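You operate a simulated robot arm through the tools that you are given. There is no shell and no other tool.

Carry out the task below with a simulated robot arm. There is one attempt and no reset: what you move stays moved.

Task
Clamp the disc from the mat in the vice and grease its hub.
Fine: load the grease brush at the tin and put it back. Set down upright: grease brush. A coat counts when it lies all over at full strength: go over it till it gets no stronger.

The check looks at the end state, three seconds after you hand in, the way a careful person would. Anything else that was tipped, shoved, dropped, spilled or broken makes it a failure.

Robot
A 6-joint arm with a four-finger gripper, fixed in place. Base frame: the origin is on the floor under the middle of its stand, x ahead of it, y to its left, z up. Lengths are in mm, angles in degrees, forces in N, time in s.
It reaches about 1041 mm from its shoulder. Its first joint turns from -166.0 to 166.0 degrees. Payload 3.67 kg.
The tool frame sits at the grasp point between the pads (the TCP): z along the fingers, y along the line on which they close. The tips reach 28 mm beyond it. The gripper opens to 112 mm; its body begins 73 mm behind the TCP.
Orientation is told as [roll, pitch, yaw] about the base's x, y, z axes, in that order, counted from this pose: with the fingers straight down and closing along the base's y, the tool's x points along the base's -x, its y along +y and its z along -z.

Tools
- The arm moves only by the tool nudge_tool. Its argument "rows" is a list of rows, each an object (a shift or turn left out is 0, a gripper value left out holds the last) with "travel": the shift along the base's x, y, z in mm, a list of three; "delta_rot": the turn, a rotation vector about the base's x, y, z in degrees, a list of three; "grip": the gripper command, from -1 (fully open) to 1 (shut), values between in proportion. In form: [{"travel": [tx, ty, tz], "delta_rot": [wx, wy, wz], "grip": grip}, ...]. A call has 1 to 20 rows; each row shifts and turns the commanded pose from where the row before left it. A row lasts 0.2 s, in which the tool goes at most 50 mm and 8.6 degrees; a call with a longer step from one row to the next is refused whole, and so is a gripper value outside its range. A pose out of reach is approached as far as the arm can. The call stops where the force on the tool passes 40 N (or 10 N more than at its start, if that is more) or the arm is blocked; 0.2 s more then pass. The fingers move at their own pace (about 102.5 mm/s each) and stop on an object; they squeeze with about 37 N. The grip force told is the motor's: it shows also when the fingers shut on nothing. Time passes only in rows, and 0.2 s behind the last, so rows that do not move let the fingers close. The reply holds the time, the measured pose of the TCP, the force on the tool along the base axes, the opening and the grip force, in the units named above and with some noise, with the torque about the TCP (base axes, N m) and any sound that the robot's microphone picked up.
- Cameras (640 x 400 px; columns grow to the right, rows downward): "scene" is fixed at [221.8, 650.3, 1311.4]; the picture's right is [-0.53, -0.85, 0.00], its down [-0.48, 0.30, -0.82] and it looks along [0.70, -0.44, -0.57] (base axes); focal length 333 px, centre (320, 200). "wrist" rides on the gripper at [60, -18, -104] in the tool frame; the picture's right is [0.29, 0.96, 0.00], its down [-0.80, 0.24, -0.55] and it looks along [-0.53, 0.16, 0.83] (tool axes); focal length 234 px, centre (320, 200). There is no depth. A picture from a camera that has moved, and an enlarged one, comes with that camera's place and axes in the base frame and with its lens.
- get_image(camera): a new picture of that camera. It takes no simulated time.
- enlarge(camera, box): a new picture of the part [left, top, right, bottom] of that camera's present view, enlarged. It takes no simulated time.
- hand_in(): hands the job in; it is judged then, once.

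Places have to be worked out from the pictures, the camera data and where the tool is seen. Open the gripper and draw the arm clear of the work before you hand the job in, unless the task says otherwise.

The tools are called by a JSON object that holds its "op" and its "data". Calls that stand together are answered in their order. nudge_tool: Moves the arm, as the interface text tells. Its arguments: {"type":"object","properties":{"rows":{"type":"array"}},"required":["rows"]} The other tools are called the same way: get_image (camera) takes a picture; enlarge (camera, box) takes an enlarged picture of a part of a camera's view; hand_in () hands the job in.

At the start:

```text
t: 0.0
ee_pos: [566.0, 49.9, 1069.7]
tool_rot: [0.0, 0.0, 0.1]
ft_force: [-0.5, 0.0, -0.1]
ft_torque: [0.01, -0.04, -0.01]
finger_gap: 112.0
grasp_force: 0.0
```

scene: 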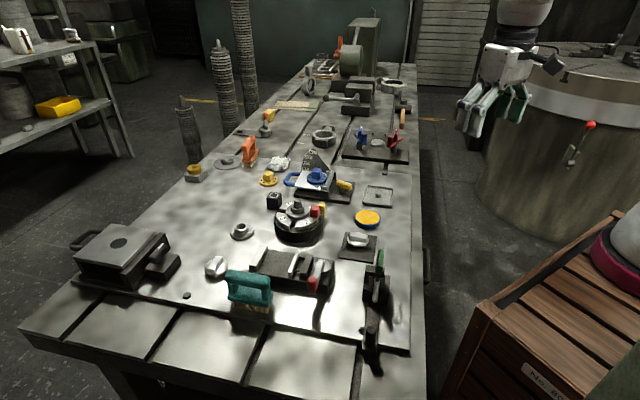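
wrist: 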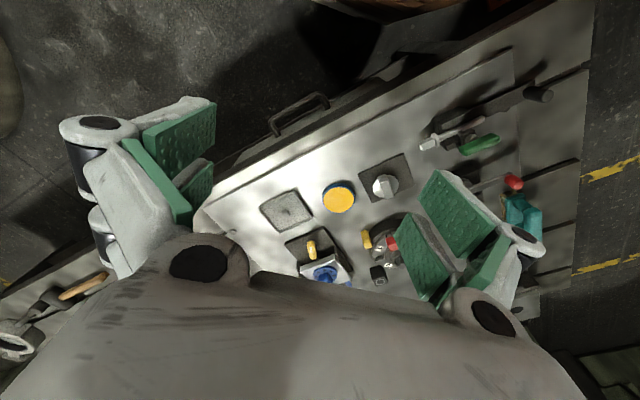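

The scene shows a bench with many items; I'll look closer at the middle of the bench to find the disc, the mat, the vice, the tin and the brush.

{"op": "enlarge", "data": {"camera": "scene", "box": [200, 180, 420, 320]}}

{"op": "enlarge", "data": {"camera": "scene", "box": [220, 60, 420, 190]}}

{"op": "enlarge", "data": {"camera": "wrist", "box": [240, 60, 560, 300]}}

{"op": "enlarge", "data": {"camera": "scene", "box": [340, 220, 420, 370]}}

```text
2.86 times, centred on (310, 250) of scene
camera zoom: at [221.8, 650.3, 1311.4], right [-0.53, -0.85, 0.0], down [-0.48, 0.3, -0.82], along [0.7, -0.44, -0.57], focal length 950 px, centre (349, 57)
```

zoom: 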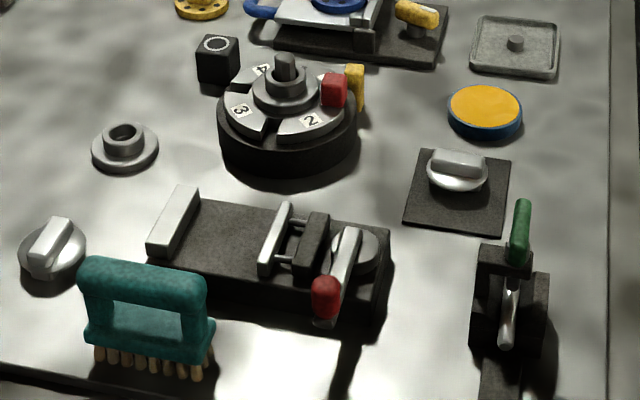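

```text
3.08 times, centred on (320, 125) of scene
camera zoom: at [221.8, 650.3, 1311.4], right [-0.53, -0.85, 0.0], down [-0.48, 0.3, -0.82], along [0.7, -0.44, -0.57], focal length 1023 px, centre (320, 431)
```

zoom: 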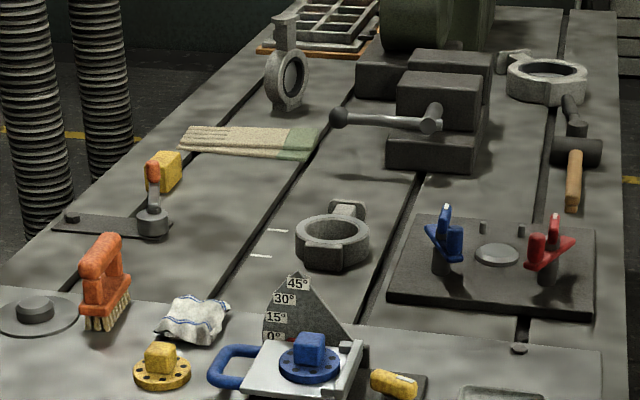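

```text
1.67 times, centred on (400, 180) of wrist
camera zoom: at [506.7, 30.4, 1173.7], right [-0.29, 0.96, 0.0], down [0.8, 0.24, 0.55], along [0.53, 0.16, -0.83], focal length 390 px, centre (187, 233)
```

zoom: 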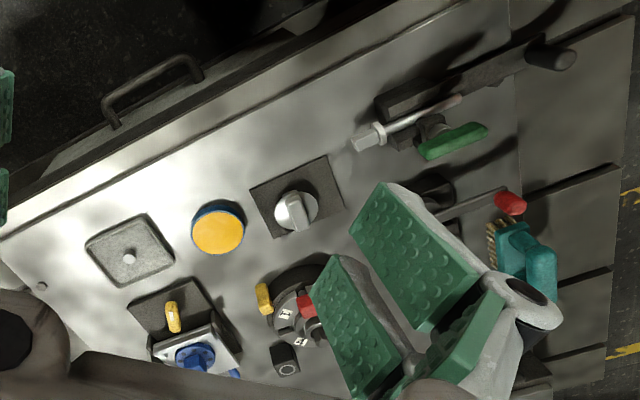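

```text
2.67 times, centred on (380, 295) of scene
camera zoom: at [221.8, 650.3, 1311.4], right [-0.53, -0.85, 0.0], down [-0.48, 0.3, -0.82], along [0.7, -0.44, -0.57], focal length 887 px, centre (160, -53)
```

zoom: 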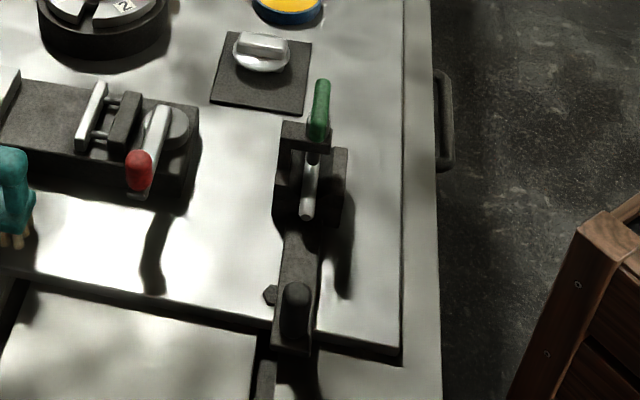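

The disc sits on a dark mat near the yellow tin, and the vice with a red lever is beside the teal brush. I'll zoom closer on each of these, and on the other brush-like things.

{"op": "enlarge", "data": {"camera": "scene", "box": [330, 200, 394, 240]}}

{"op": "enlarge", "data": {"camera": "scene", "box": [240, 235, 340, 300]}}

{"op": "enlarge", "data": {"camera": "scene", "box": [195, 245, 285, 315]}}

{"op": "enlarge", "data": {"camera": "scene", "box": [330, 225, 394, 265]}}

{"op": "enlarge", "data": {"camera": "scene", "box": [210, 125, 300, 190]}}

{"op": "enlarge", "data": {"camera": "scene", "box": [280, 140, 400, 215]}}

```text
10.00 times, centred on (362, 220) of scene
camera zoom: at [221.8, 650.3, 1311.4], right [-0.53, -0.85, 0.0], down [-0.48, 0.3, -0.82], along [0.7, -0.44, -0.57], focal length 3326 px, centre (-100, 0)
```

zoom: 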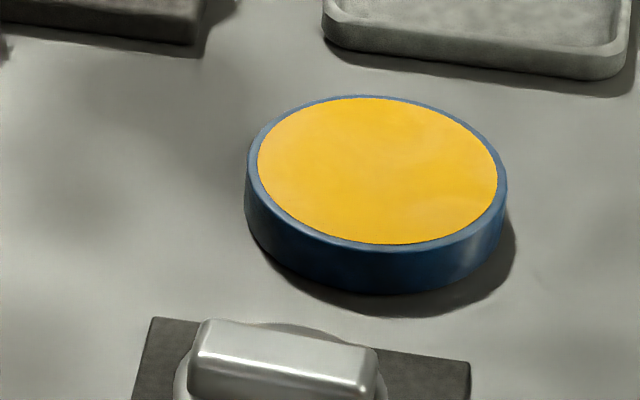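

```text
6.15 times, centred on (290, 268) of scene
camera zoom: at [221.8, 650.3, 1311.4], right [-0.53, -0.85, 0.0], down [-0.48, 0.3, -0.82], along [0.7, -0.44, -0.57], focal length 2047 px, centre (505, -215)
```

zoom: 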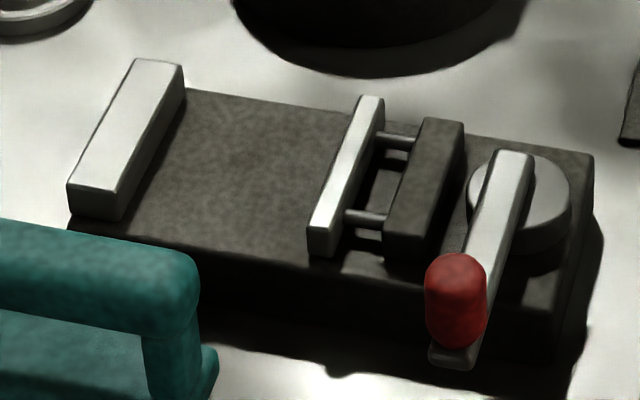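

```text
5.71 times, centred on (240, 280) of scene
camera zoom: at [221.8, 650.3, 1311.4], right [-0.53, -0.85, 0.0], down [-0.48, 0.3, -0.82], along [0.7, -0.44, -0.57], focal length 1900 px, centre (777, -257)
```

zoom: 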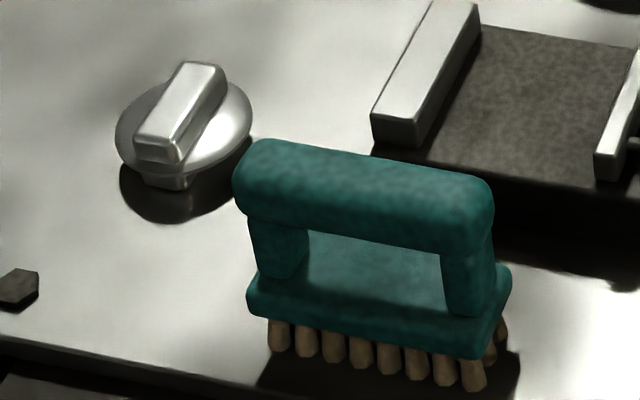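

```text
10.00 times, centred on (362, 245) of scene
camera zoom: at [221.8, 650.3, 1311.4], right [-0.53, -0.85, 0.0], down [-0.48, 0.3, -0.82], along [0.7, -0.44, -0.57], focal length 3326 px, centre (-100, -250)
```

zoom: 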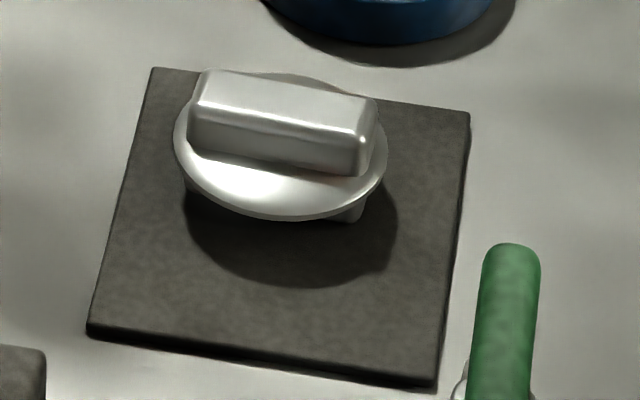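

```text
6.15 times, centred on (255, 158) of scene
camera zoom: at [221.8, 650.3, 1311.4], right [-0.53, -0.85, 0.0], down [-0.48, 0.3, -0.82], along [0.7, -0.44, -0.57], focal length 2047 px, centre (720, 462)
```

zoom: 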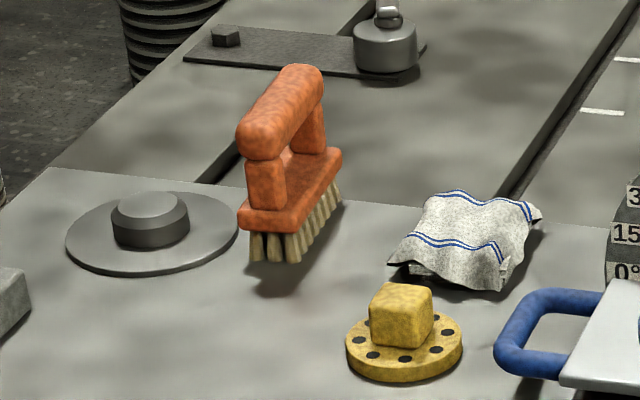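

```text
5.33 times, centred on (340, 178) of scene
camera zoom: at [221.8, 650.3, 1311.4], right [-0.53, -0.85, 0.0], down [-0.48, 0.3, -0.82], along [0.7, -0.44, -0.57], focal length 1774 px, centre (213, 320)
```

zoom: 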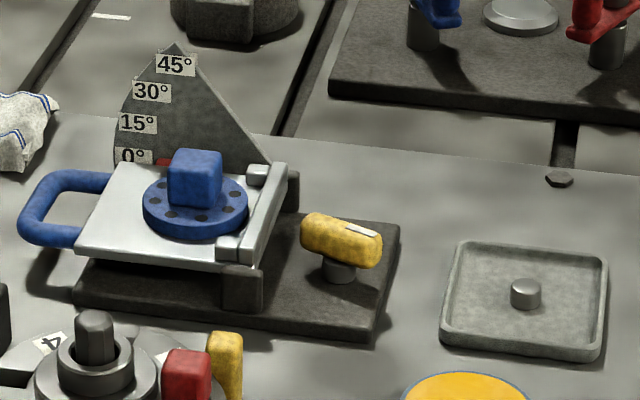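

The tin is near (768, 153, 750), the disc near (711, 229), the vice near (707, 425) and the teal brush near (688, 527). The orange brush is around x=1278, out of reach. I'll move the wrist camera over the mat area, staying high, to look at the disc from closer.

{"op": "nudge_tool", "data": {"rows": [{"travel": [14, 30, -20], "grip": -1}, {"travel": [14, 30, -25]}, {"travel": [14, 30, -25]}, {"travel": [14, 30, -25]}, {"travel": [14, 30, -25]}, {"travel": [0, 0, 0]}]}}

{"op": "get_image", "data": {"camera": "wrist"}}

{"op": "enlarge", "data": {"camera": "wrist", "box": [240, 120, 400, 240]}}

```text
t: 1.4
ee_pos: [638.0, 199.2, 948.5]
tool_rot: [0.1, 0.0, 0.0]
ft_force: [-0.3, -0.4, 0.8]
ft_torque: [0.03, -0.01, 0.01]
finger_gap: 112.1
grasp_force: 0.0
```

```text
taken
camera wrist: at [578.1, 180.6, 1052.8], right [-0.29, 0.96, 0.0], down [0.8, 0.24, 0.55], along [0.53, 0.16, -0.83], focal length 234 px, centre (320, 200)
```

wrist: 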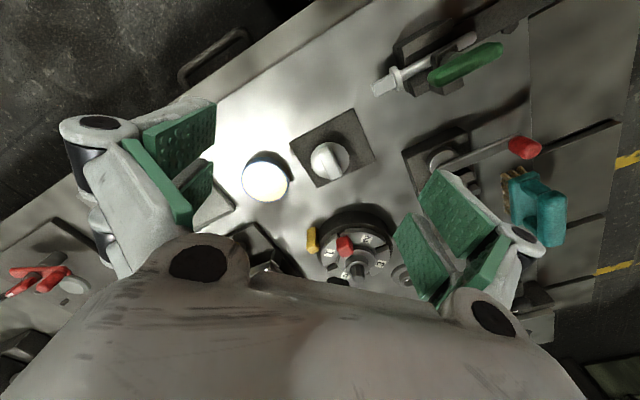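

```text
3.33 times, centred on (320, 180) of wrist
camera zoom: at [578.1, 180.6, 1052.8], right [-0.29, 0.96, 0.0], down [0.8, 0.24, 0.55], along [0.53, 0.16, -0.83], focal length 781 px, centre (320, 267)
```

zoom: 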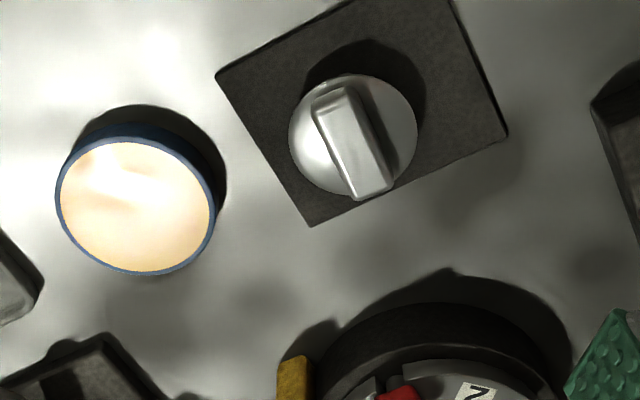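

The disc on its mat is near (705, 232) with a bar on top, and the tin is near (766, 151). I'll pull back and pitch the camera up for a low, side-on view of the disc to see what is under its flange.

{"op": "nudge_tool", "data": {"rows": [{"travel": [-36, -3, 0], "delta_rot": [0, -6, 0]}, {"travel": [-36, -3, -10], "delta_rot": [0, -6, 0]}, {"travel": [-36, -3, -20], "delta_rot": [0, -6, 0]}, {"travel": [-36, -3, -20], "delta_rot": [0, -6, 0]}, {"travel": [-33, -2, -31], "delta_rot": [0, -6, 0]}, {"travel": [0, 0, 0]}]}}

{"op": "get_image", "data": {"camera": "wrist"}}

{"op": "enlarge", "data": {"camera": "wrist", "box": [260, 140, 380, 230]}}

```text
t: 2.8
ee_pos: [495.9, 272.2, 904.5]
tool_rot: [-0.1, -29.9, 0.0]
ft_force: [-0.3, -0.2, -0.1]
ft_torque: [0.01, 0.01, 0.0]
finger_gap: 112.2
grasp_force: 0.1
out of reach, approached as far as the arm can: row 3, 4, 5
```

```text
taken
camera wrist: at [392.2, 253.5, 964.7], right [-0.25, 0.96, -0.15], down [0.41, 0.24, 0.88], along [0.88, 0.16, -0.46], focal length 234 px, centre (320, 200)
```

wrist: 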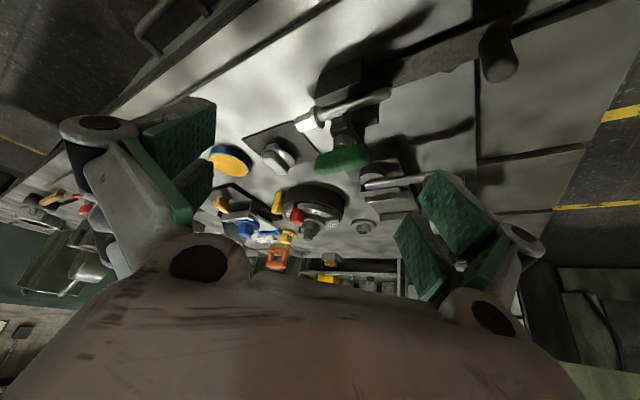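

```text
4.44 times, centred on (320, 185) of wrist
camera zoom: at [392.2, 253.5, 964.7], right [-0.25, 0.96, -0.15], down [0.41, 0.24, 0.88], along [0.88, 0.16, -0.46], focal length 1041 px, centre (320, 267)
```

zoom: 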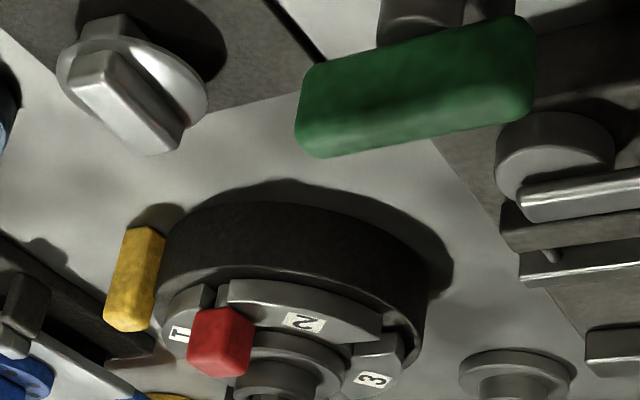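

The low pose was partly out of reach but gives a useful view. I'll zoom in strongly on the disc, the vice and the brush from here.

{"op": "enlarge", "data": {"camera": "wrist", "box": [255, 130, 319, 170]}}

{"op": "enlarge", "data": {"camera": "wrist", "box": [340, 140, 436, 250]}}

{"op": "enlarge", "data": {"camera": "wrist", "box": [280, 60, 440, 180]}}

```text
10.00 times, centred on (287, 150) of wrist
camera zoom: at [392.2, 253.5, 964.7], right [-0.25, 0.96, -0.15], down [0.41, 0.24, 0.88], along [0.88, 0.16, -0.46], focal length 2342 px, centre (650, 700)
```

zoom: 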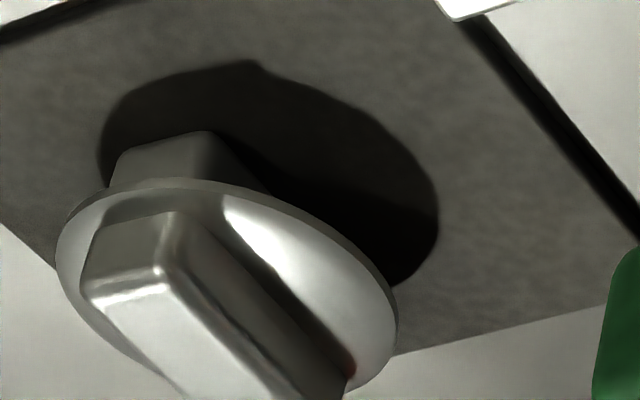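

```text
3.64 times, centred on (388, 195) of wrist
camera zoom: at [392.2, 253.5, 964.7], right [-0.25, 0.96, -0.15], down [0.41, 0.24, 0.88], along [0.88, 0.16, -0.46], focal length 852 px, centre (73, 218)
```

zoom: 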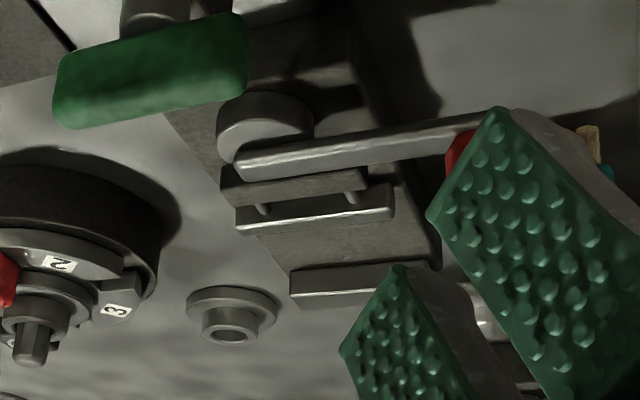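

```text
3.33 times, centred on (360, 120) of wrist
camera zoom: at [392.2, 253.5, 964.7], right [-0.25, 0.96, -0.15], down [0.41, 0.24, 0.88], along [0.88, 0.16, -0.46], focal length 781 px, centre (187, 467)
```

zoom: 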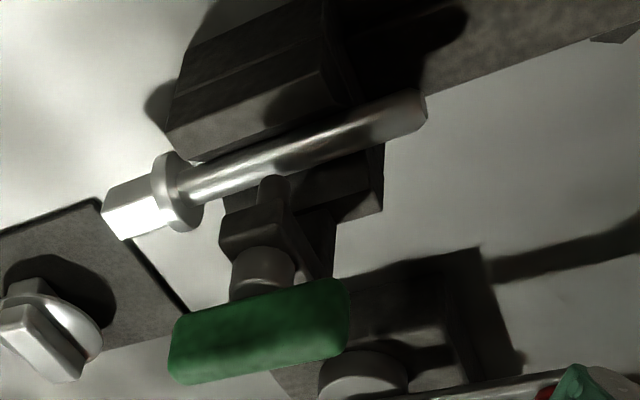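

The disc has a flange about 55 mm across, with one bar on top and a similar block beneath. It lies at roughly 45° to the base axes, square to the bench. I'll level the tool again and rise, checking where the commanded pose really is.

{"op": "nudge_tool", "data": {"rows": [{"travel": [0, 0, 20], "delta_rot": [0, 6, 0]}, {"travel": [10, 0, 20], "delta_rot": [0, 6, 0]}, {"travel": [20, 0, 20], "delta_rot": [0, 6, 0]}, {"travel": [20, 0, 20], "delta_rot": [0, 6, 0]}, {"travel": [20, 0, 0], "delta_rot": [0, 6, 0]}, {"travel": [0, 0, 0]}]}}

```text
t: 4.2
ee_pos: [567.3, 272.4, 984.5]
tool_rot: [0.0, 0.1, 0.1]
ft_force: [0.1, 0.0, -1.2]
ft_torque: [-0.01, -0.02, 0.01]
finger_gap: 112.0
grasp_force: 0.0
```

Now I'll turn the tool 45° to match the bench and place the wrist camera over the vice to measure the jaws and the lever.

{"op": "nudge_tool", "data": {"rows": [{"travel": [15, 10, -5], "delta_rot": [0, 0, 7.5]}, {"travel": [15, 10, -10], "delta_rot": [0, 0, 7.5]}, {"travel": [15, 10, -10], "delta_rot": [0, 0, 7.5]}, {"travel": [15, 10, -10], "delta_rot": [0, 0, 7.5]}, {"travel": [15, 10, -10], "delta_rot": [0, 0, 7.5]}, {"travel": [16, 12, -10], "delta_rot": [0, 0, 7.5]}, {"travel": [0, 0, 0]}]}}

{"op": "get_image", "data": {"camera": "wrist"}}

{"op": "get_image", "data": {"camera": "scene"}}

```text
t: 5.8
ee_pos: [656.7, 334.7, 929.4]
tool_rot: [0.0, 0.0, 45.1]
ft_force: [1.4, 0.3, -1.1]
ft_torque: [-0.01, -0.03, -0.01]
finger_gap: 112.0
grasp_force: 0.0
```

```text
taken
camera wrist: at [626.7, 277.9, 1033.2], right [-0.88, 0.47, 0.0], down [0.39, 0.73, 0.55], along [0.26, 0.49, -0.83], focal length 234 px, centre (320, 200)
```

wrist: 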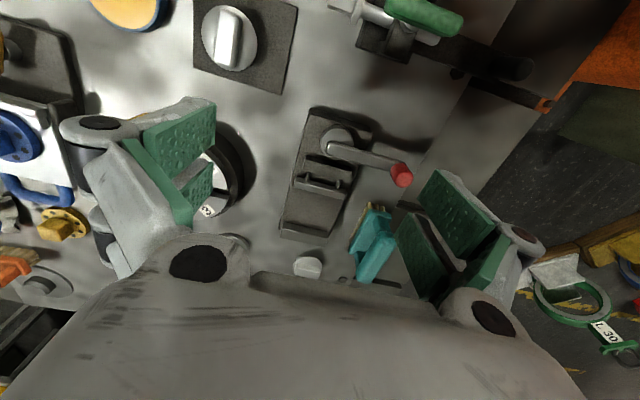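

```text
taken
```

scene: 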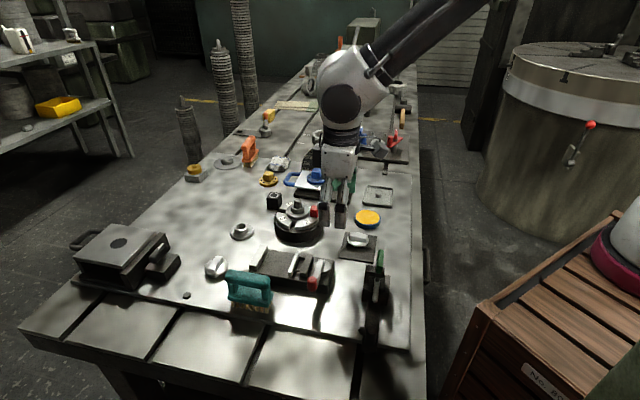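

I can see the vice with its lever, the disc on its mat and the brush. I'll zoom on each to measure.

{"op": "enlarge", "data": {"camera": "wrist", "box": [270, 95, 430, 245]}}

{"op": "enlarge", "data": {"camera": "wrist", "box": [180, 0, 310, 100]}}

{"op": "enlarge", "data": {"camera": "wrist", "box": [280, 190, 420, 290]}}

{"op": "enlarge", "data": {"camera": "scene", "box": [290, 130, 390, 240]}}

```text
2.67 times, centred on (350, 170) of wrist
camera zoom: at [626.7, 277.9, 1033.2], right [-0.88, 0.47, 0.0], down [0.39, 0.73, 0.55], along [0.26, 0.49, -0.83], focal length 624 px, centre (240, 280)
```

zoom: 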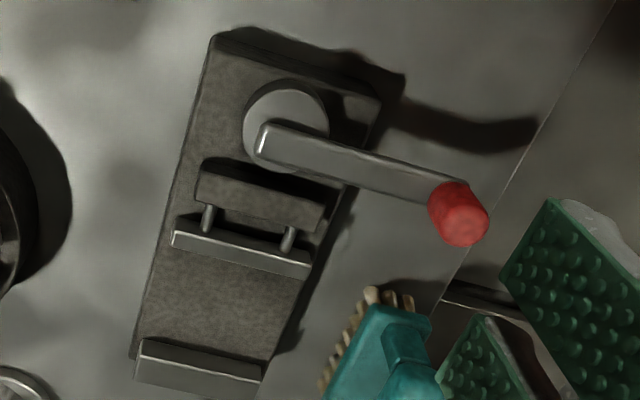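

```text
4.00 times, centred on (245, 50) of wrist
camera zoom: at [626.7, 277.9, 1033.2], right [-0.88, 0.47, 0.0], down [0.39, 0.73, 0.55], along [0.26, 0.49, -0.83], focal length 937 px, centre (620, 800)
```

zoom: 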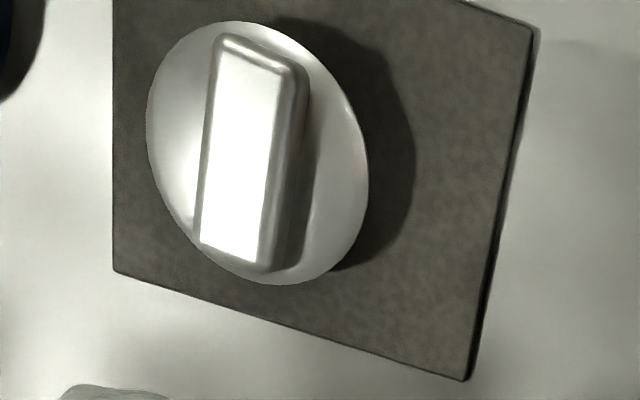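

```text
4.00 times, centred on (350, 240) of wrist
camera zoom: at [626.7, 277.9, 1033.2], right [-0.88, 0.47, 0.0], down [0.39, 0.73, 0.55], along [0.26, 0.49, -0.83], focal length 937 px, centre (200, 40)
```

zoom: 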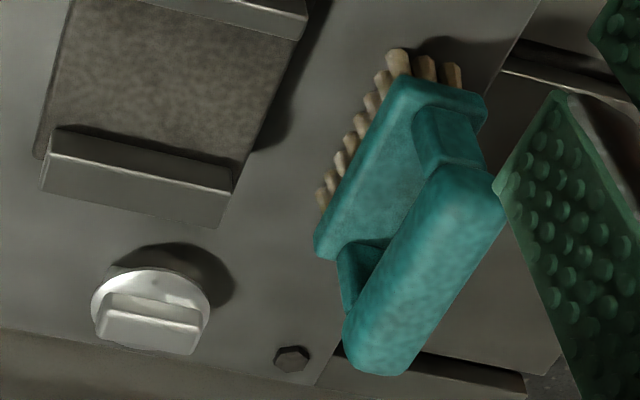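

```text
3.64 times, centred on (340, 185) of scene
camera zoom: at [221.8, 650.3, 1311.4], right [-0.53, -0.85, 0.0], down [-0.48, 0.3, -0.82], along [0.7, -0.44, -0.57], focal length 1209 px, centre (247, 254)
```

zoom: 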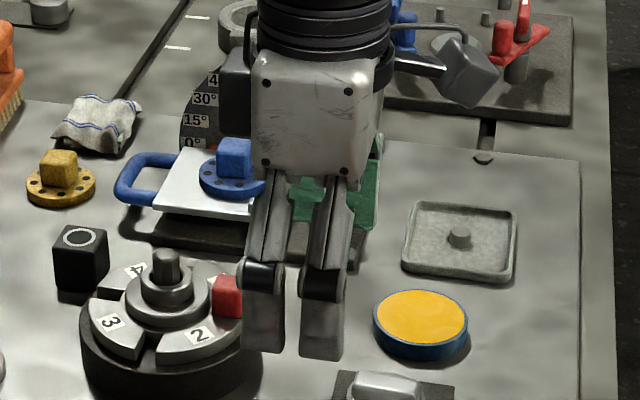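

The bar top looks to be at about (702, 235, 771), the mat top at 740, the vice jaw tops at about 781 and the jaw gap at about 73 mm. I'll zoom in more on the vice's cam and jaws for better measurements.

{"op": "enlarge", "data": {"camera": "scene", "box": [284, 245, 340, 295]}}

{"op": "enlarge", "data": {"camera": "scene", "box": [246, 240, 302, 275]}}

{"op": "enlarge", "data": {"camera": "wrist", "box": [305, 110, 385, 160]}}

{"op": "enlarge", "data": {"camera": "wrist", "box": [275, 150, 375, 240]}}

```text
8.00 times, centred on (312, 270) of scene
camera zoom: at [221.8, 650.3, 1311.4], right [-0.53, -0.85, 0.0], down [-0.48, 0.3, -0.82], along [0.7, -0.44, -0.57], focal length 2660 px, centre (384, -360)
```

zoom: 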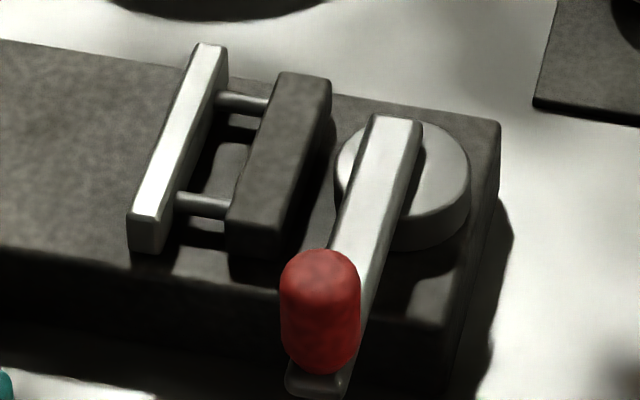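

```text
11.43 times, centred on (274, 258) of scene
camera zoom: at [221.8, 650.3, 1311.4], right [-0.53, -0.85, 0.0], down [-0.48, 0.3, -0.82], along [0.7, -0.44, -0.57], focal length 3801 px, centre (846, -457)
```

zoom: 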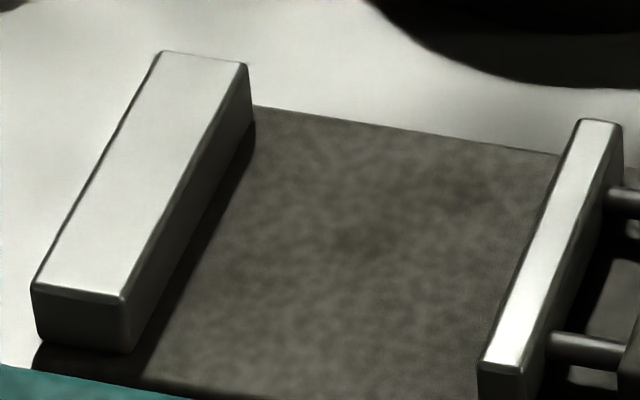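

```text
8.00 times, centred on (345, 135) of wrist
camera zoom: at [626.7, 277.9, 1033.2], right [-0.88, 0.47, 0.0], down [0.39, 0.73, 0.55], along [0.26, 0.49, -0.83], focal length 1873 px, centre (120, 720)
```

zoom: 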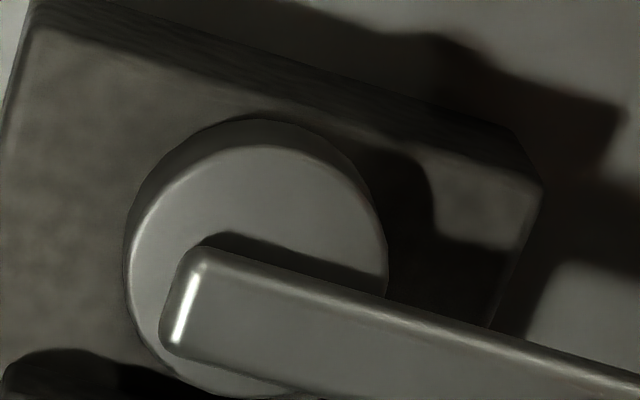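

```text
4.44 times, centred on (325, 195) of wrist
camera zoom: at [626.7, 277.9, 1033.2], right [-0.88, 0.47, 0.0], down [0.39, 0.73, 0.55], along [0.26, 0.49, -0.83], focal length 1041 px, centre (298, 222)
```

zoom: 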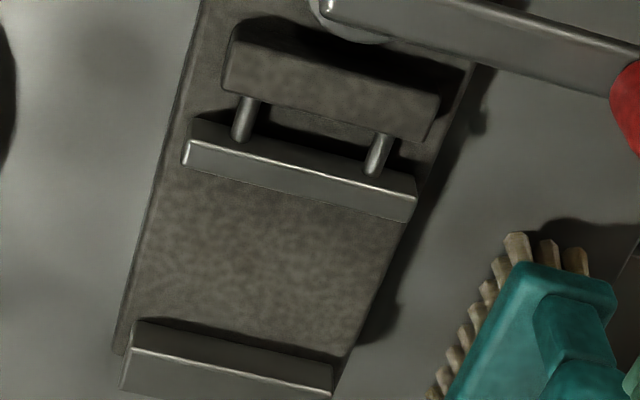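

I'll hover over the disc at about z 880 with the same 45° yaw to fine-align using the wrist camera.

{"op": "nudge_tool", "data": {"rows": [{"travel": [15, -33, -16]}, {"travel": [15, -33, -16]}, {"travel": [15.3, -34.7, -17.4]}, {"travel": [0, 0, 0]}]}}

{"op": "get_image", "data": {"camera": "wrist"}}

{"op": "enlarge", "data": {"camera": "wrist", "box": [260, 75, 380, 175]}}

{"op": "enlarge", "data": {"camera": "scene", "box": [310, 150, 430, 270]}}

```text
t: 6.8
ee_pos: [702.1, 232.0, 878.4]
tool_rot: [0.0, 0.0, 45.0]
ft_force: [0.4, 0.7, -0.4]
ft_torque: [0.01, -0.03, 0.01]
finger_gap: 111.8
grasp_force: 0.0
```

```text
taken
camera wrist: at [671.9, 176.5, 982.2], right [-0.88, 0.47, 0.0], down [0.39, 0.73, 0.55], along [0.26, 0.49, -0.83], focal length 234 px, centre (320, 200)
```

wrist: 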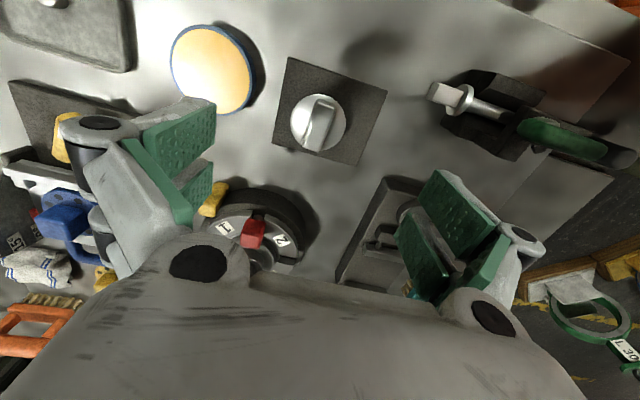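

```text
4.00 times, centred on (320, 125) of wrist
camera zoom: at [671.9, 176.5, 982.2], right [-0.88, 0.47, 0.0], down [0.39, 0.73, 0.55], along [0.26, 0.49, -0.83], focal length 937 px, centre (320, 500)
```

zoom: 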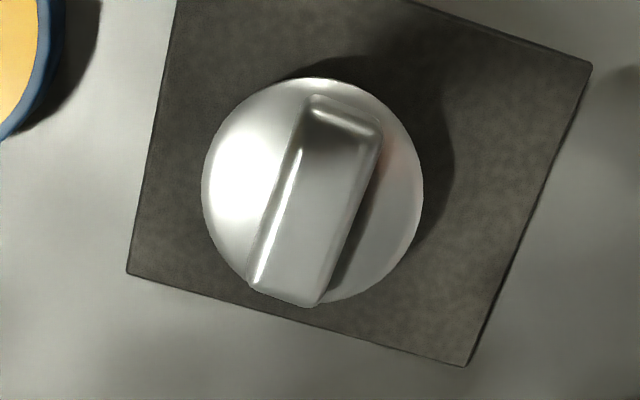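

```text
3.33 times, centred on (370, 210) of scene
camera zoom: at [221.8, 650.3, 1311.4], right [-0.53, -0.85, 0.0], down [-0.48, 0.3, -0.82], along [0.7, -0.44, -0.57], focal length 1109 px, centre (153, 167)
```

zoom: 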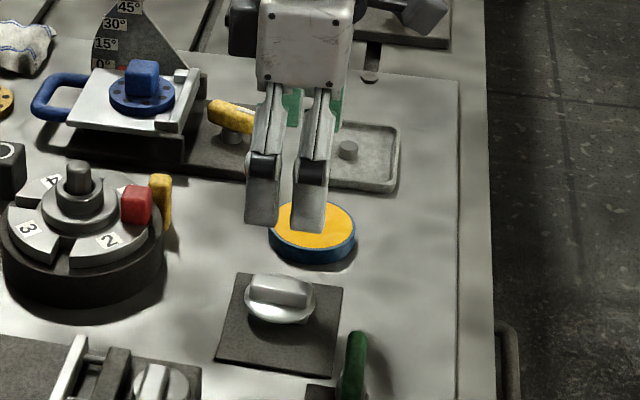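

The bar's centre is within 2 mm of the tool axis and its axis is about 42.3°, so I'll turn -2.7°. I'll narrow the fingers to about 45 mm to stay clear of the tin, then descend partway and recheck.

{"op": "nudge_tool", "data": {"rows": [{"travel": [0.9, -0.9, 0], "delta_rot": [0, 0, -2.7], "grip": 0.2}, {"travel": [0, 0, 0]}, {"travel": [0, 0, -25]}, {"travel": [0, 0, -20]}, {"travel": [0, 0, -10]}, {"travel": [0, 0, 0]}]}}

{"op": "get_image", "data": {"camera": "wrist"}}

{"op": "enlarge", "data": {"camera": "wrist", "box": [240, 90, 400, 210]}}

{"op": "enlarge", "data": {"camera": "scene", "box": [325, 185, 405, 265]}}

```text
t: 8.2
ee_pos: [703.0, 232.0, 824.8]
tool_rot: [-0.1, 0.1, 42.3]
ft_force: [-0.1, -0.6, 0.8]
ft_torque: [0.01, -0.01, 0.03]
finger_gap: 44.9
grasp_force: 0.0
```

```text
taken
camera wrist: at [669.6, 178.5, 929.0], right [-0.86, 0.51, 0.0], down [0.43, 0.71, 0.55], along [0.28, 0.47, -0.83], focal length 234 px, centre (320, 200)
```

wrist: 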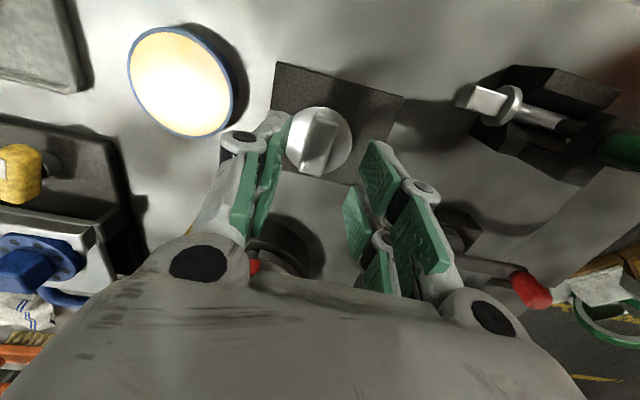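

```text
3.33 times, centred on (320, 150) of wrist
camera zoom: at [669.6, 178.5, 929.0], right [-0.86, 0.51, 0.0], down [0.43, 0.71, 0.55], along [0.28, 0.47, -0.83], focal length 781 px, centre (320, 367)
```

zoom: 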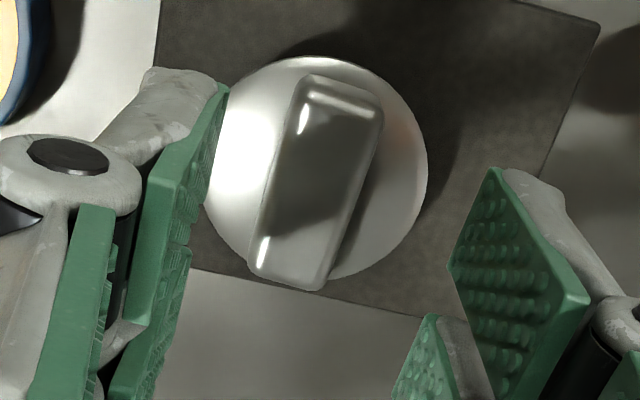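

```text
5.00 times, centred on (365, 225) of scene
camera zoom: at [221.8, 650.3, 1311.4], right [-0.53, -0.85, 0.0], down [-0.48, 0.3, -0.82], along [0.7, -0.44, -0.57], focal length 1663 px, centre (95, 75)
```

zoom: 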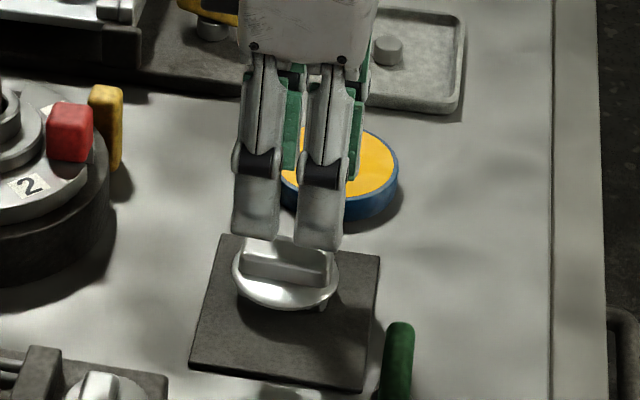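

The bar remains nearly centred between the fingers. I'll correct about 2 mm, lower to z≈789 (tips just above the flange) and then close.

{"op": "nudge_tool", "data": {"rows": [{"travel": [0.4, -1.9, -12]}, {"travel": [0, 0, -12]}, {"travel": [0, 0, -8]}, {"travel": [0, 0, -4]}, {"travel": [0, 0, 0]}]}}

{"op": "enlarge", "data": {"camera": "scene", "box": [330, 205, 394, 265]}}

{"op": "enlarge", "data": {"camera": "wrist", "box": [240, 90, 400, 210]}}

```text
t: 9.4
ee_pos: [702.6, 229.3, 787.4]
tool_rot: [0.0, 0.0, 42.2]
ft_force: [0.8, -0.2, 0.3]
ft_torque: [-0.02, 0.02, -0.01]
finger_gap: 44.7
grasp_force: 0.1
```

```text
6.67 times, centred on (362, 235) of scene
camera zoom: at [221.8, 650.3, 1311.4], right [-0.53, -0.85, 0.0], down [-0.48, 0.3, -0.82], along [0.7, -0.44, -0.57], focal length 2217 px, centre (40, -33)
```

zoom: 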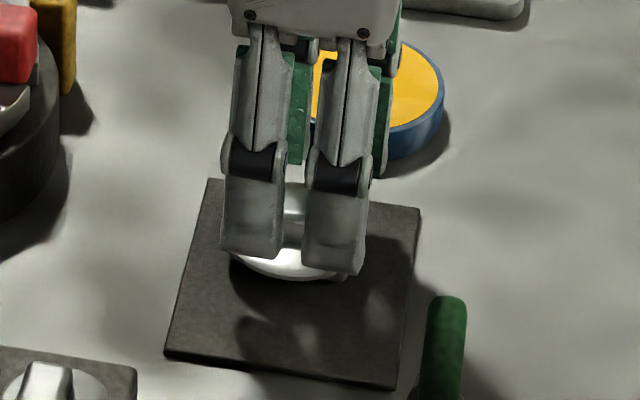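

```text
3.33 times, centred on (320, 150) of wrist
camera zoom: at [671.0, 175.9, 892.5], right [-0.86, 0.51, 0.0], down [0.43, 0.71, 0.55], along [0.28, 0.47, -0.83], focal length 781 px, centre (320, 367)
```

zoom: 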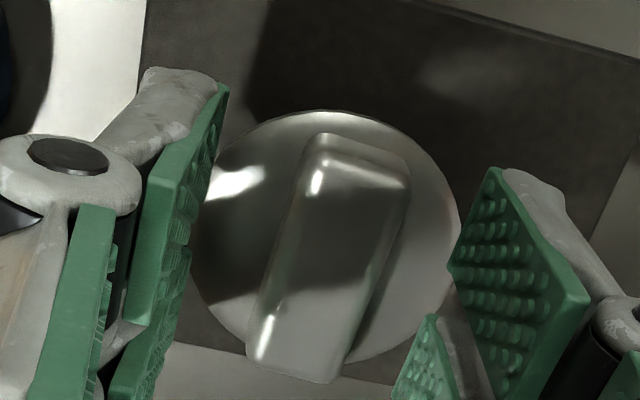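

The fingers straddle the bar with the tips just above the flange and no contact force. I'll close the gripper on the bar.

{"op": "nudge_tool", "data": {"rows": [{"grip": 1}, {"grip": 1}, {"grip": 1}]}}

{"op": "enlarge", "data": {"camera": "wrist", "box": [240, 90, 400, 210]}}

{"op": "enlarge", "data": {"camera": "scene", "box": [330, 205, 394, 265]}}

```text
t: 10.2
ee_pos: [703.6, 229.1, 788.2]
tool_rot: [0.0, -0.1, 42.3]
ft_force: [-3.4, 4.2, 4.1]
ft_torque: [0.24, 0.04, 0.09]
finger_gap: 20.0
grasp_force: 37.2
```

```text
3.33 times, centred on (320, 150) of wrist
camera zoom: at [670.9, 176.2, 892.9], right [-0.86, 0.51, 0.0], down [0.43, 0.71, 0.55], along [0.29, 0.48, -0.83], focal length 781 px, centre (320, 367)
```

zoom: 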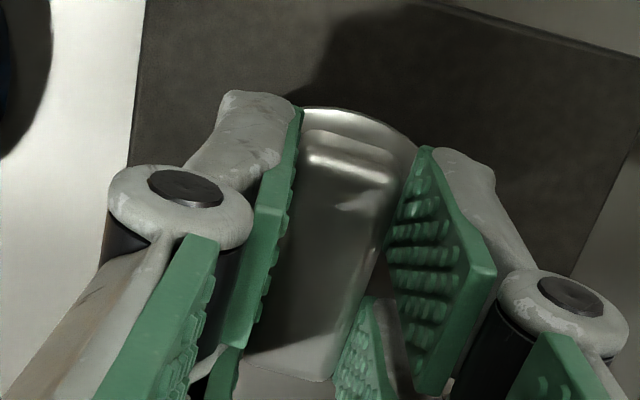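

```text
6.67 times, centred on (362, 235) of scene
camera zoom: at [221.8, 650.3, 1311.4], right [-0.53, -0.85, 0.0], down [-0.48, 0.3, -0.82], along [0.7, -0.44, -0.57], focal length 2217 px, centre (40, -33)
```

zoom: 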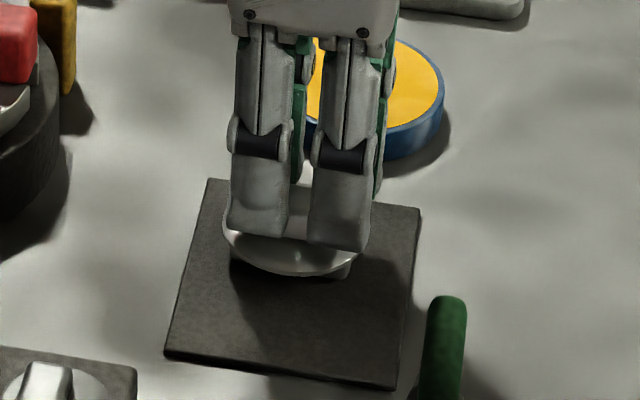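

The bar is 20 mm wide and held at 37 N. I'll lift it straight up about 170 mm and then look at it.

{"op": "nudge_tool", "data": {"rows": [{"travel": [0, 0, 10]}, {"travel": [0, 0, 20]}, {"travel": [0, 0, 35]}, {"travel": [0, 0, 35]}, {"travel": [0, 0, 35]}, {"travel": [0, 0, 35]}, {"travel": [0, 0, 0]}]}}

{"op": "enlarge", "data": {"camera": "scene", "box": [330, 130, 410, 200]}}

{"op": "enlarge", "data": {"camera": "wrist", "box": [240, 90, 400, 210]}}

```text
t: 11.8
ee_pos: [703.4, 231.8, 957.7]
tool_rot: [0.0, 0.1, 42.3]
ft_force: [-0.7, -0.2, -2.4]
ft_torque: [-0.02, 0.0, -0.01]
finger_gap: 20.1
grasp_force: 37.1
```

```text
5.71 times, centred on (370, 165) of scene
camera zoom: at [221.8, 650.3, 1311.4], right [-0.53, -0.85, 0.0], down [-0.48, 0.3, -0.82], along [0.7, -0.44, -0.57], focal length 1900 px, centre (34, 400)
```

zoom: 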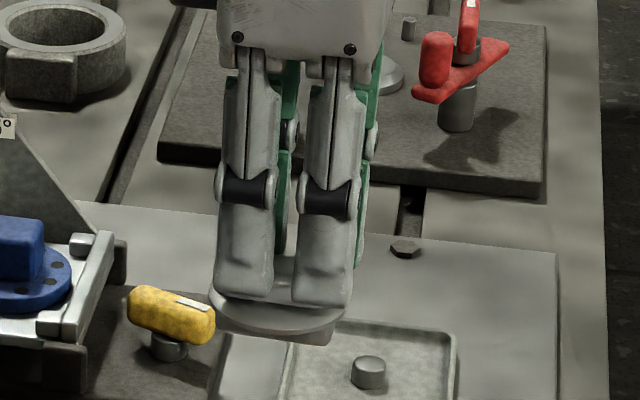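

```text
3.33 times, centred on (320, 150) of wrist
camera zoom: at [671.7, 176.9, 1062.0], right [-0.86, 0.51, 0.0], down [0.43, 0.71, 0.55], along [0.28, 0.47, -0.83], focal length 781 px, centre (320, 367)
```

zoom: 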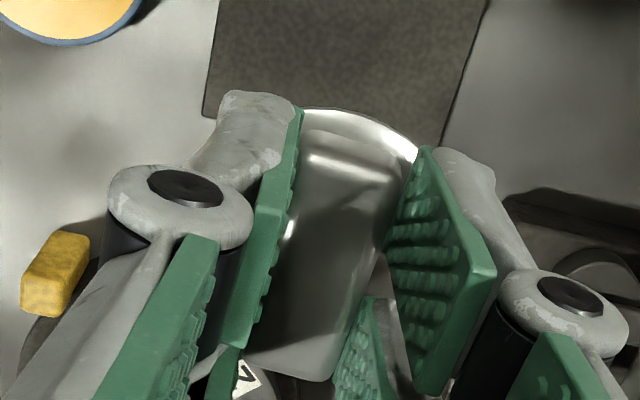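

The disc is held securely. I'll tilt it about the bar's axis so the scene camera can see its underside.

{"op": "nudge_tool", "data": {"rows": [{"travel": [0, 0, 8], "delta_rot": [5.55, 5.05, 0]}, {"travel": [0, 0, 8], "delta_rot": [5.55, 5.05, 0]}, {"travel": [0, 0, 8], "delta_rot": [5.55, 5.05, 0]}, {"travel": [0, 0, 8], "delta_rot": [5.55, 5.05, 0]}, {"travel": [0, 0, 0], "delta_rot": [5.55, 5.05, 0]}, {"travel": [0, 0, 0], "delta_rot": [5.55, 5.05, 0]}, {"travel": [0, 0, 0], "delta_rot": [5.55, 5.05, 0]}, {"travel": [0, 0, 0], "delta_rot": [5.55, 5.05, 0]}, {"travel": [0, 0, 0]}]}}

{"op": "get_image", "data": {"camera": "scene"}}

{"op": "enlarge", "data": {"camera": "scene", "box": [330, 110, 410, 180]}}

```text
t: 13.8
ee_pos: [702.7, 231.2, 990.9]
tool_rot: [60.1, -0.1, 42.3]
ft_force: [0.3, 0.4, -2.8]
ft_torque: [-0.08, -0.07, -0.05]
finger_gap: 19.7
grasp_force: 36.9
```

```text
taken
```

scene: 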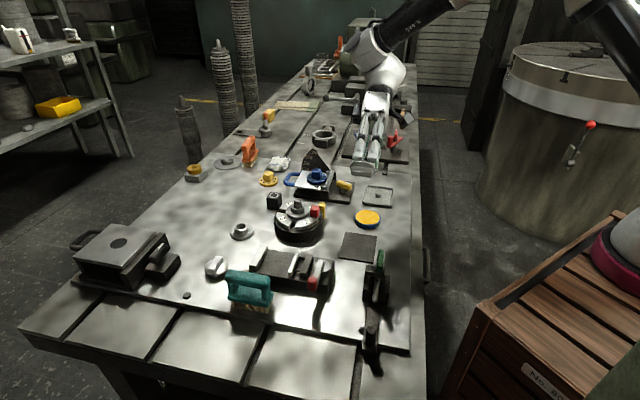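

```text
5.71 times, centred on (370, 145) of scene
camera zoom: at [221.8, 650.3, 1311.4], right [-0.53, -0.85, 0.0], down [-0.48, 0.3, -0.82], along [0.7, -0.44, -0.57], focal length 1900 px, centre (34, 514)
```

zoom: 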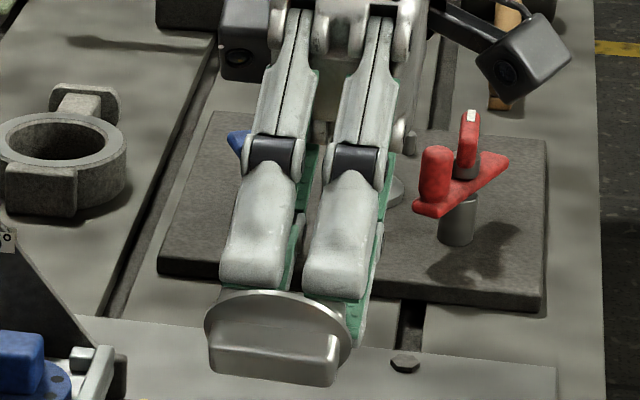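

The underside shows another rectangular bar. I'll zoom further to check for any distinguishing marks.

{"op": "enlarge", "data": {"camera": "scene", "box": [350, 150, 382, 180]}}

{"op": "enlarge", "data": {"camera": "wrist", "box": [260, 90, 380, 190]}}

```text
13.33 times, centred on (366, 165) of scene
camera zoom: at [221.8, 650.3, 1311.4], right [-0.53, -0.85, 0.0], down [-0.48, 0.3, -0.82], along [0.7, -0.44, -0.57], focal length 4434 px, centre (-293, 667)
```

zoom: 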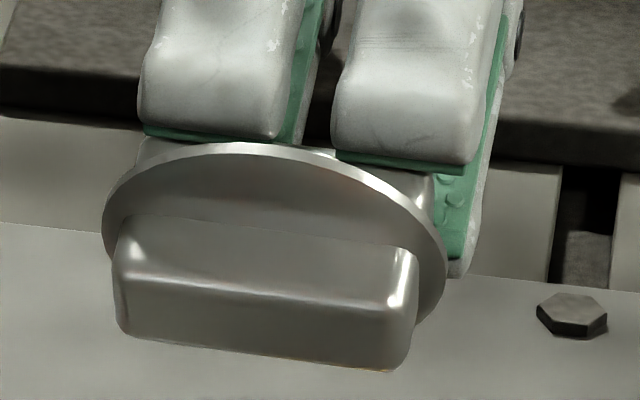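

```text
4.00 times, centred on (320, 140) of wrist
camera zoom: at [725.3, 116.0, 1027.1], right [-0.53, 0.16, 0.83], down [0.83, 0.27, 0.48], along [-0.15, 0.95, -0.28], focal length 937 px, centre (320, 440)
```

zoom: 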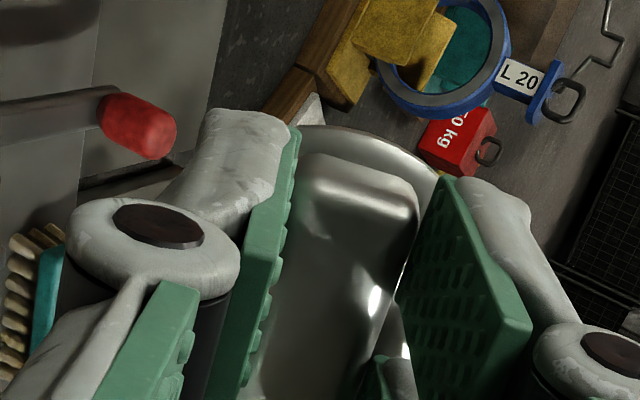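

Both sides carry an identical bar, so the lower bar goes between the jaws and the upper bar is the hub that stays on top. I'll tilt back upright, then carry the disc towards the vice, whose axis lies at about 45.5°.

{"op": "nudge_tool", "data": {"rows": [{"delta_rot": [-5.55, -5.05, 0]}, {"delta_rot": [-5.55, -5.05, 0]}, {"delta_rot": [-5.55, -5.05, 0]}, {"delta_rot": [-5.55, -5.05, 0]}, {"delta_rot": [-5.55, -5.05, 0]}, {"delta_rot": [-5.55, -5.05, 0]}, {"delta_rot": [-5.55, -5.05, 0]}, {"delta_rot": [-5.55, -5.05, 0]}, {"travel": [0, 0, 0]}]}}

```text
t: 15.8
ee_pos: [704.2, 229.7, 990.4]
tool_rot: [-0.2, 0.0, 42.3]
ft_force: [-1.0, 0.4, -2.3]
ft_torque: [-0.02, 0.03, 0.0]
finger_gap: 20.0
grasp_force: 37.1
```

Now I'll carry the disc over the centre of the vice opening, staying well above the jaws.

{"op": "nudge_tool", "data": {"rows": [{"travel": [4, 43, 0], "delta_rot": [0, 0, 1.6]}, {"travel": [5, 43, 0], "delta_rot": [0, 0, 1.6]}, {"travel": [5, 43, 0]}, {"travel": [5, 43, -20]}, {"travel": [4, 42, -20]}, {"travel": [0, 0, -35]}, {"travel": [0, 0, -35]}, {"travel": [0, 0, 0]}]}}

{"op": "get_image", "data": {"camera": "wrist"}}

{"op": "enlarge", "data": {"camera": "scene", "box": [240, 190, 340, 300]}}

{"op": "enlarge", "data": {"camera": "wrist", "box": [240, 90, 400, 210]}}

```text
t: 17.6
ee_pos: [726.2, 443.7, 879.9]
tool_rot: [0.0, 0.0, 45.5]
ft_force: [0.4, -0.3, -2.8]
ft_torque: [-0.02, 0.02, -0.01]
finger_gap: 19.9
grasp_force: 36.6
```

```text
taken
camera wrist: at [697.3, 387.6, 983.9], right [-0.89, 0.47, 0.0], down [0.39, 0.74, 0.55], along [0.26, 0.49, -0.83], focal length 234 px, centre (320, 200)
```

wrist: 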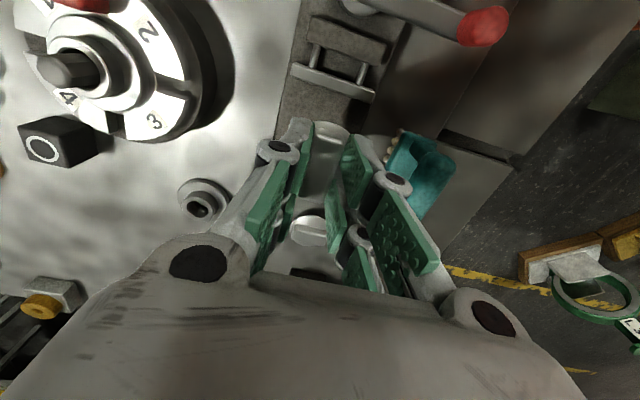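

```text
3.64 times, centred on (290, 245) of scene
camera zoom: at [221.8, 650.3, 1311.4], right [-0.53, -0.85, 0.0], down [-0.48, 0.3, -0.82], along [0.7, -0.44, -0.57], focal length 1209 px, centre (429, 36)
```

zoom: 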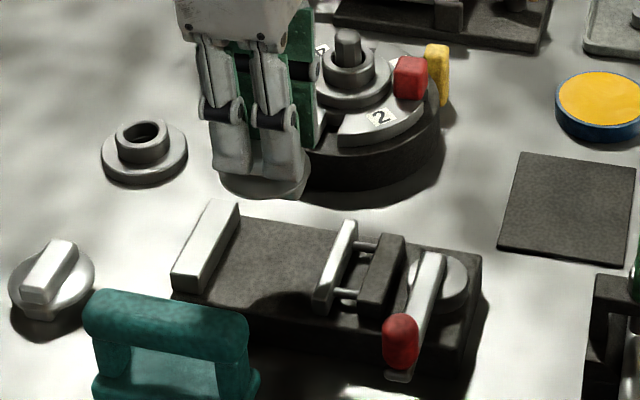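

```text
3.33 times, centred on (320, 150) of wrist
camera zoom: at [697.3, 387.6, 983.9], right [-0.89, 0.47, 0.0], down [0.39, 0.74, 0.55], along [0.26, 0.49, -0.83], focal length 781 px, centre (320, 367)
```

zoom: 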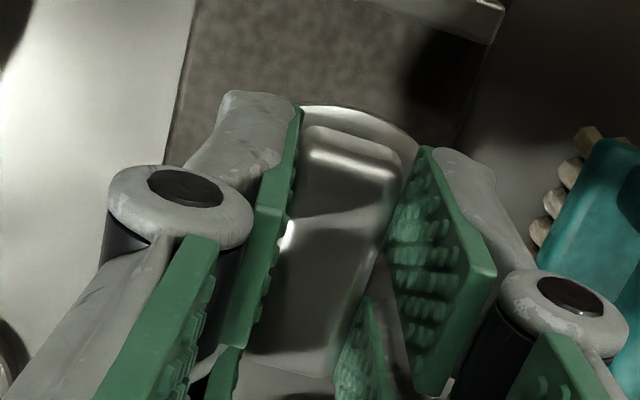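

The disc hovers over the vice opening. I'll zoom in more on the disc and the jaws to calibrate heights before lowering.

{"op": "enlarge", "data": {"camera": "scene", "box": [260, 215, 316, 255]}}

{"op": "enlarge", "data": {"camera": "wrist", "box": [260, 0, 420, 110]}}

```text
10.00 times, centred on (288, 235) of scene
camera zoom: at [221.8, 650.3, 1311.4], right [-0.53, -0.85, 0.0], down [-0.48, 0.3, -0.82], along [0.7, -0.44, -0.57], focal length 3326 px, centre (640, -150)
```

zoom: 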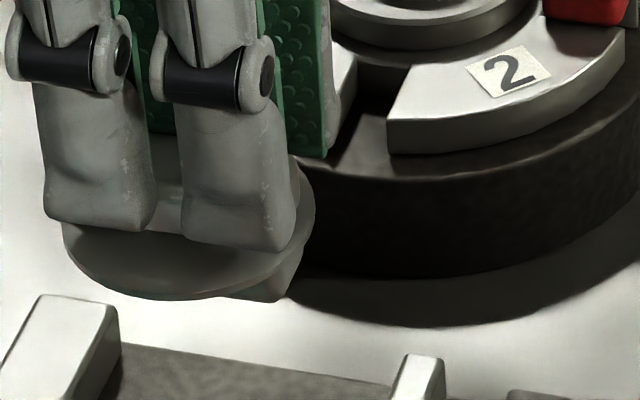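

```text
3.64 times, centred on (340, 55) of wrist
camera zoom: at [697.3, 387.6, 983.9], right [-0.89, 0.47, 0.0], down [0.39, 0.74, 0.55], along [0.26, 0.49, -0.83], focal length 852 px, centre (247, 727)
```

zoom: 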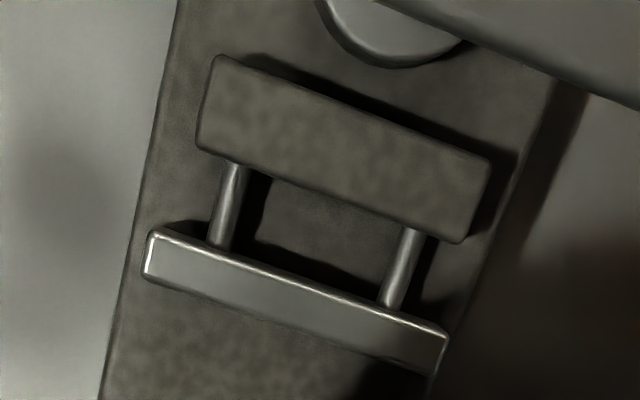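

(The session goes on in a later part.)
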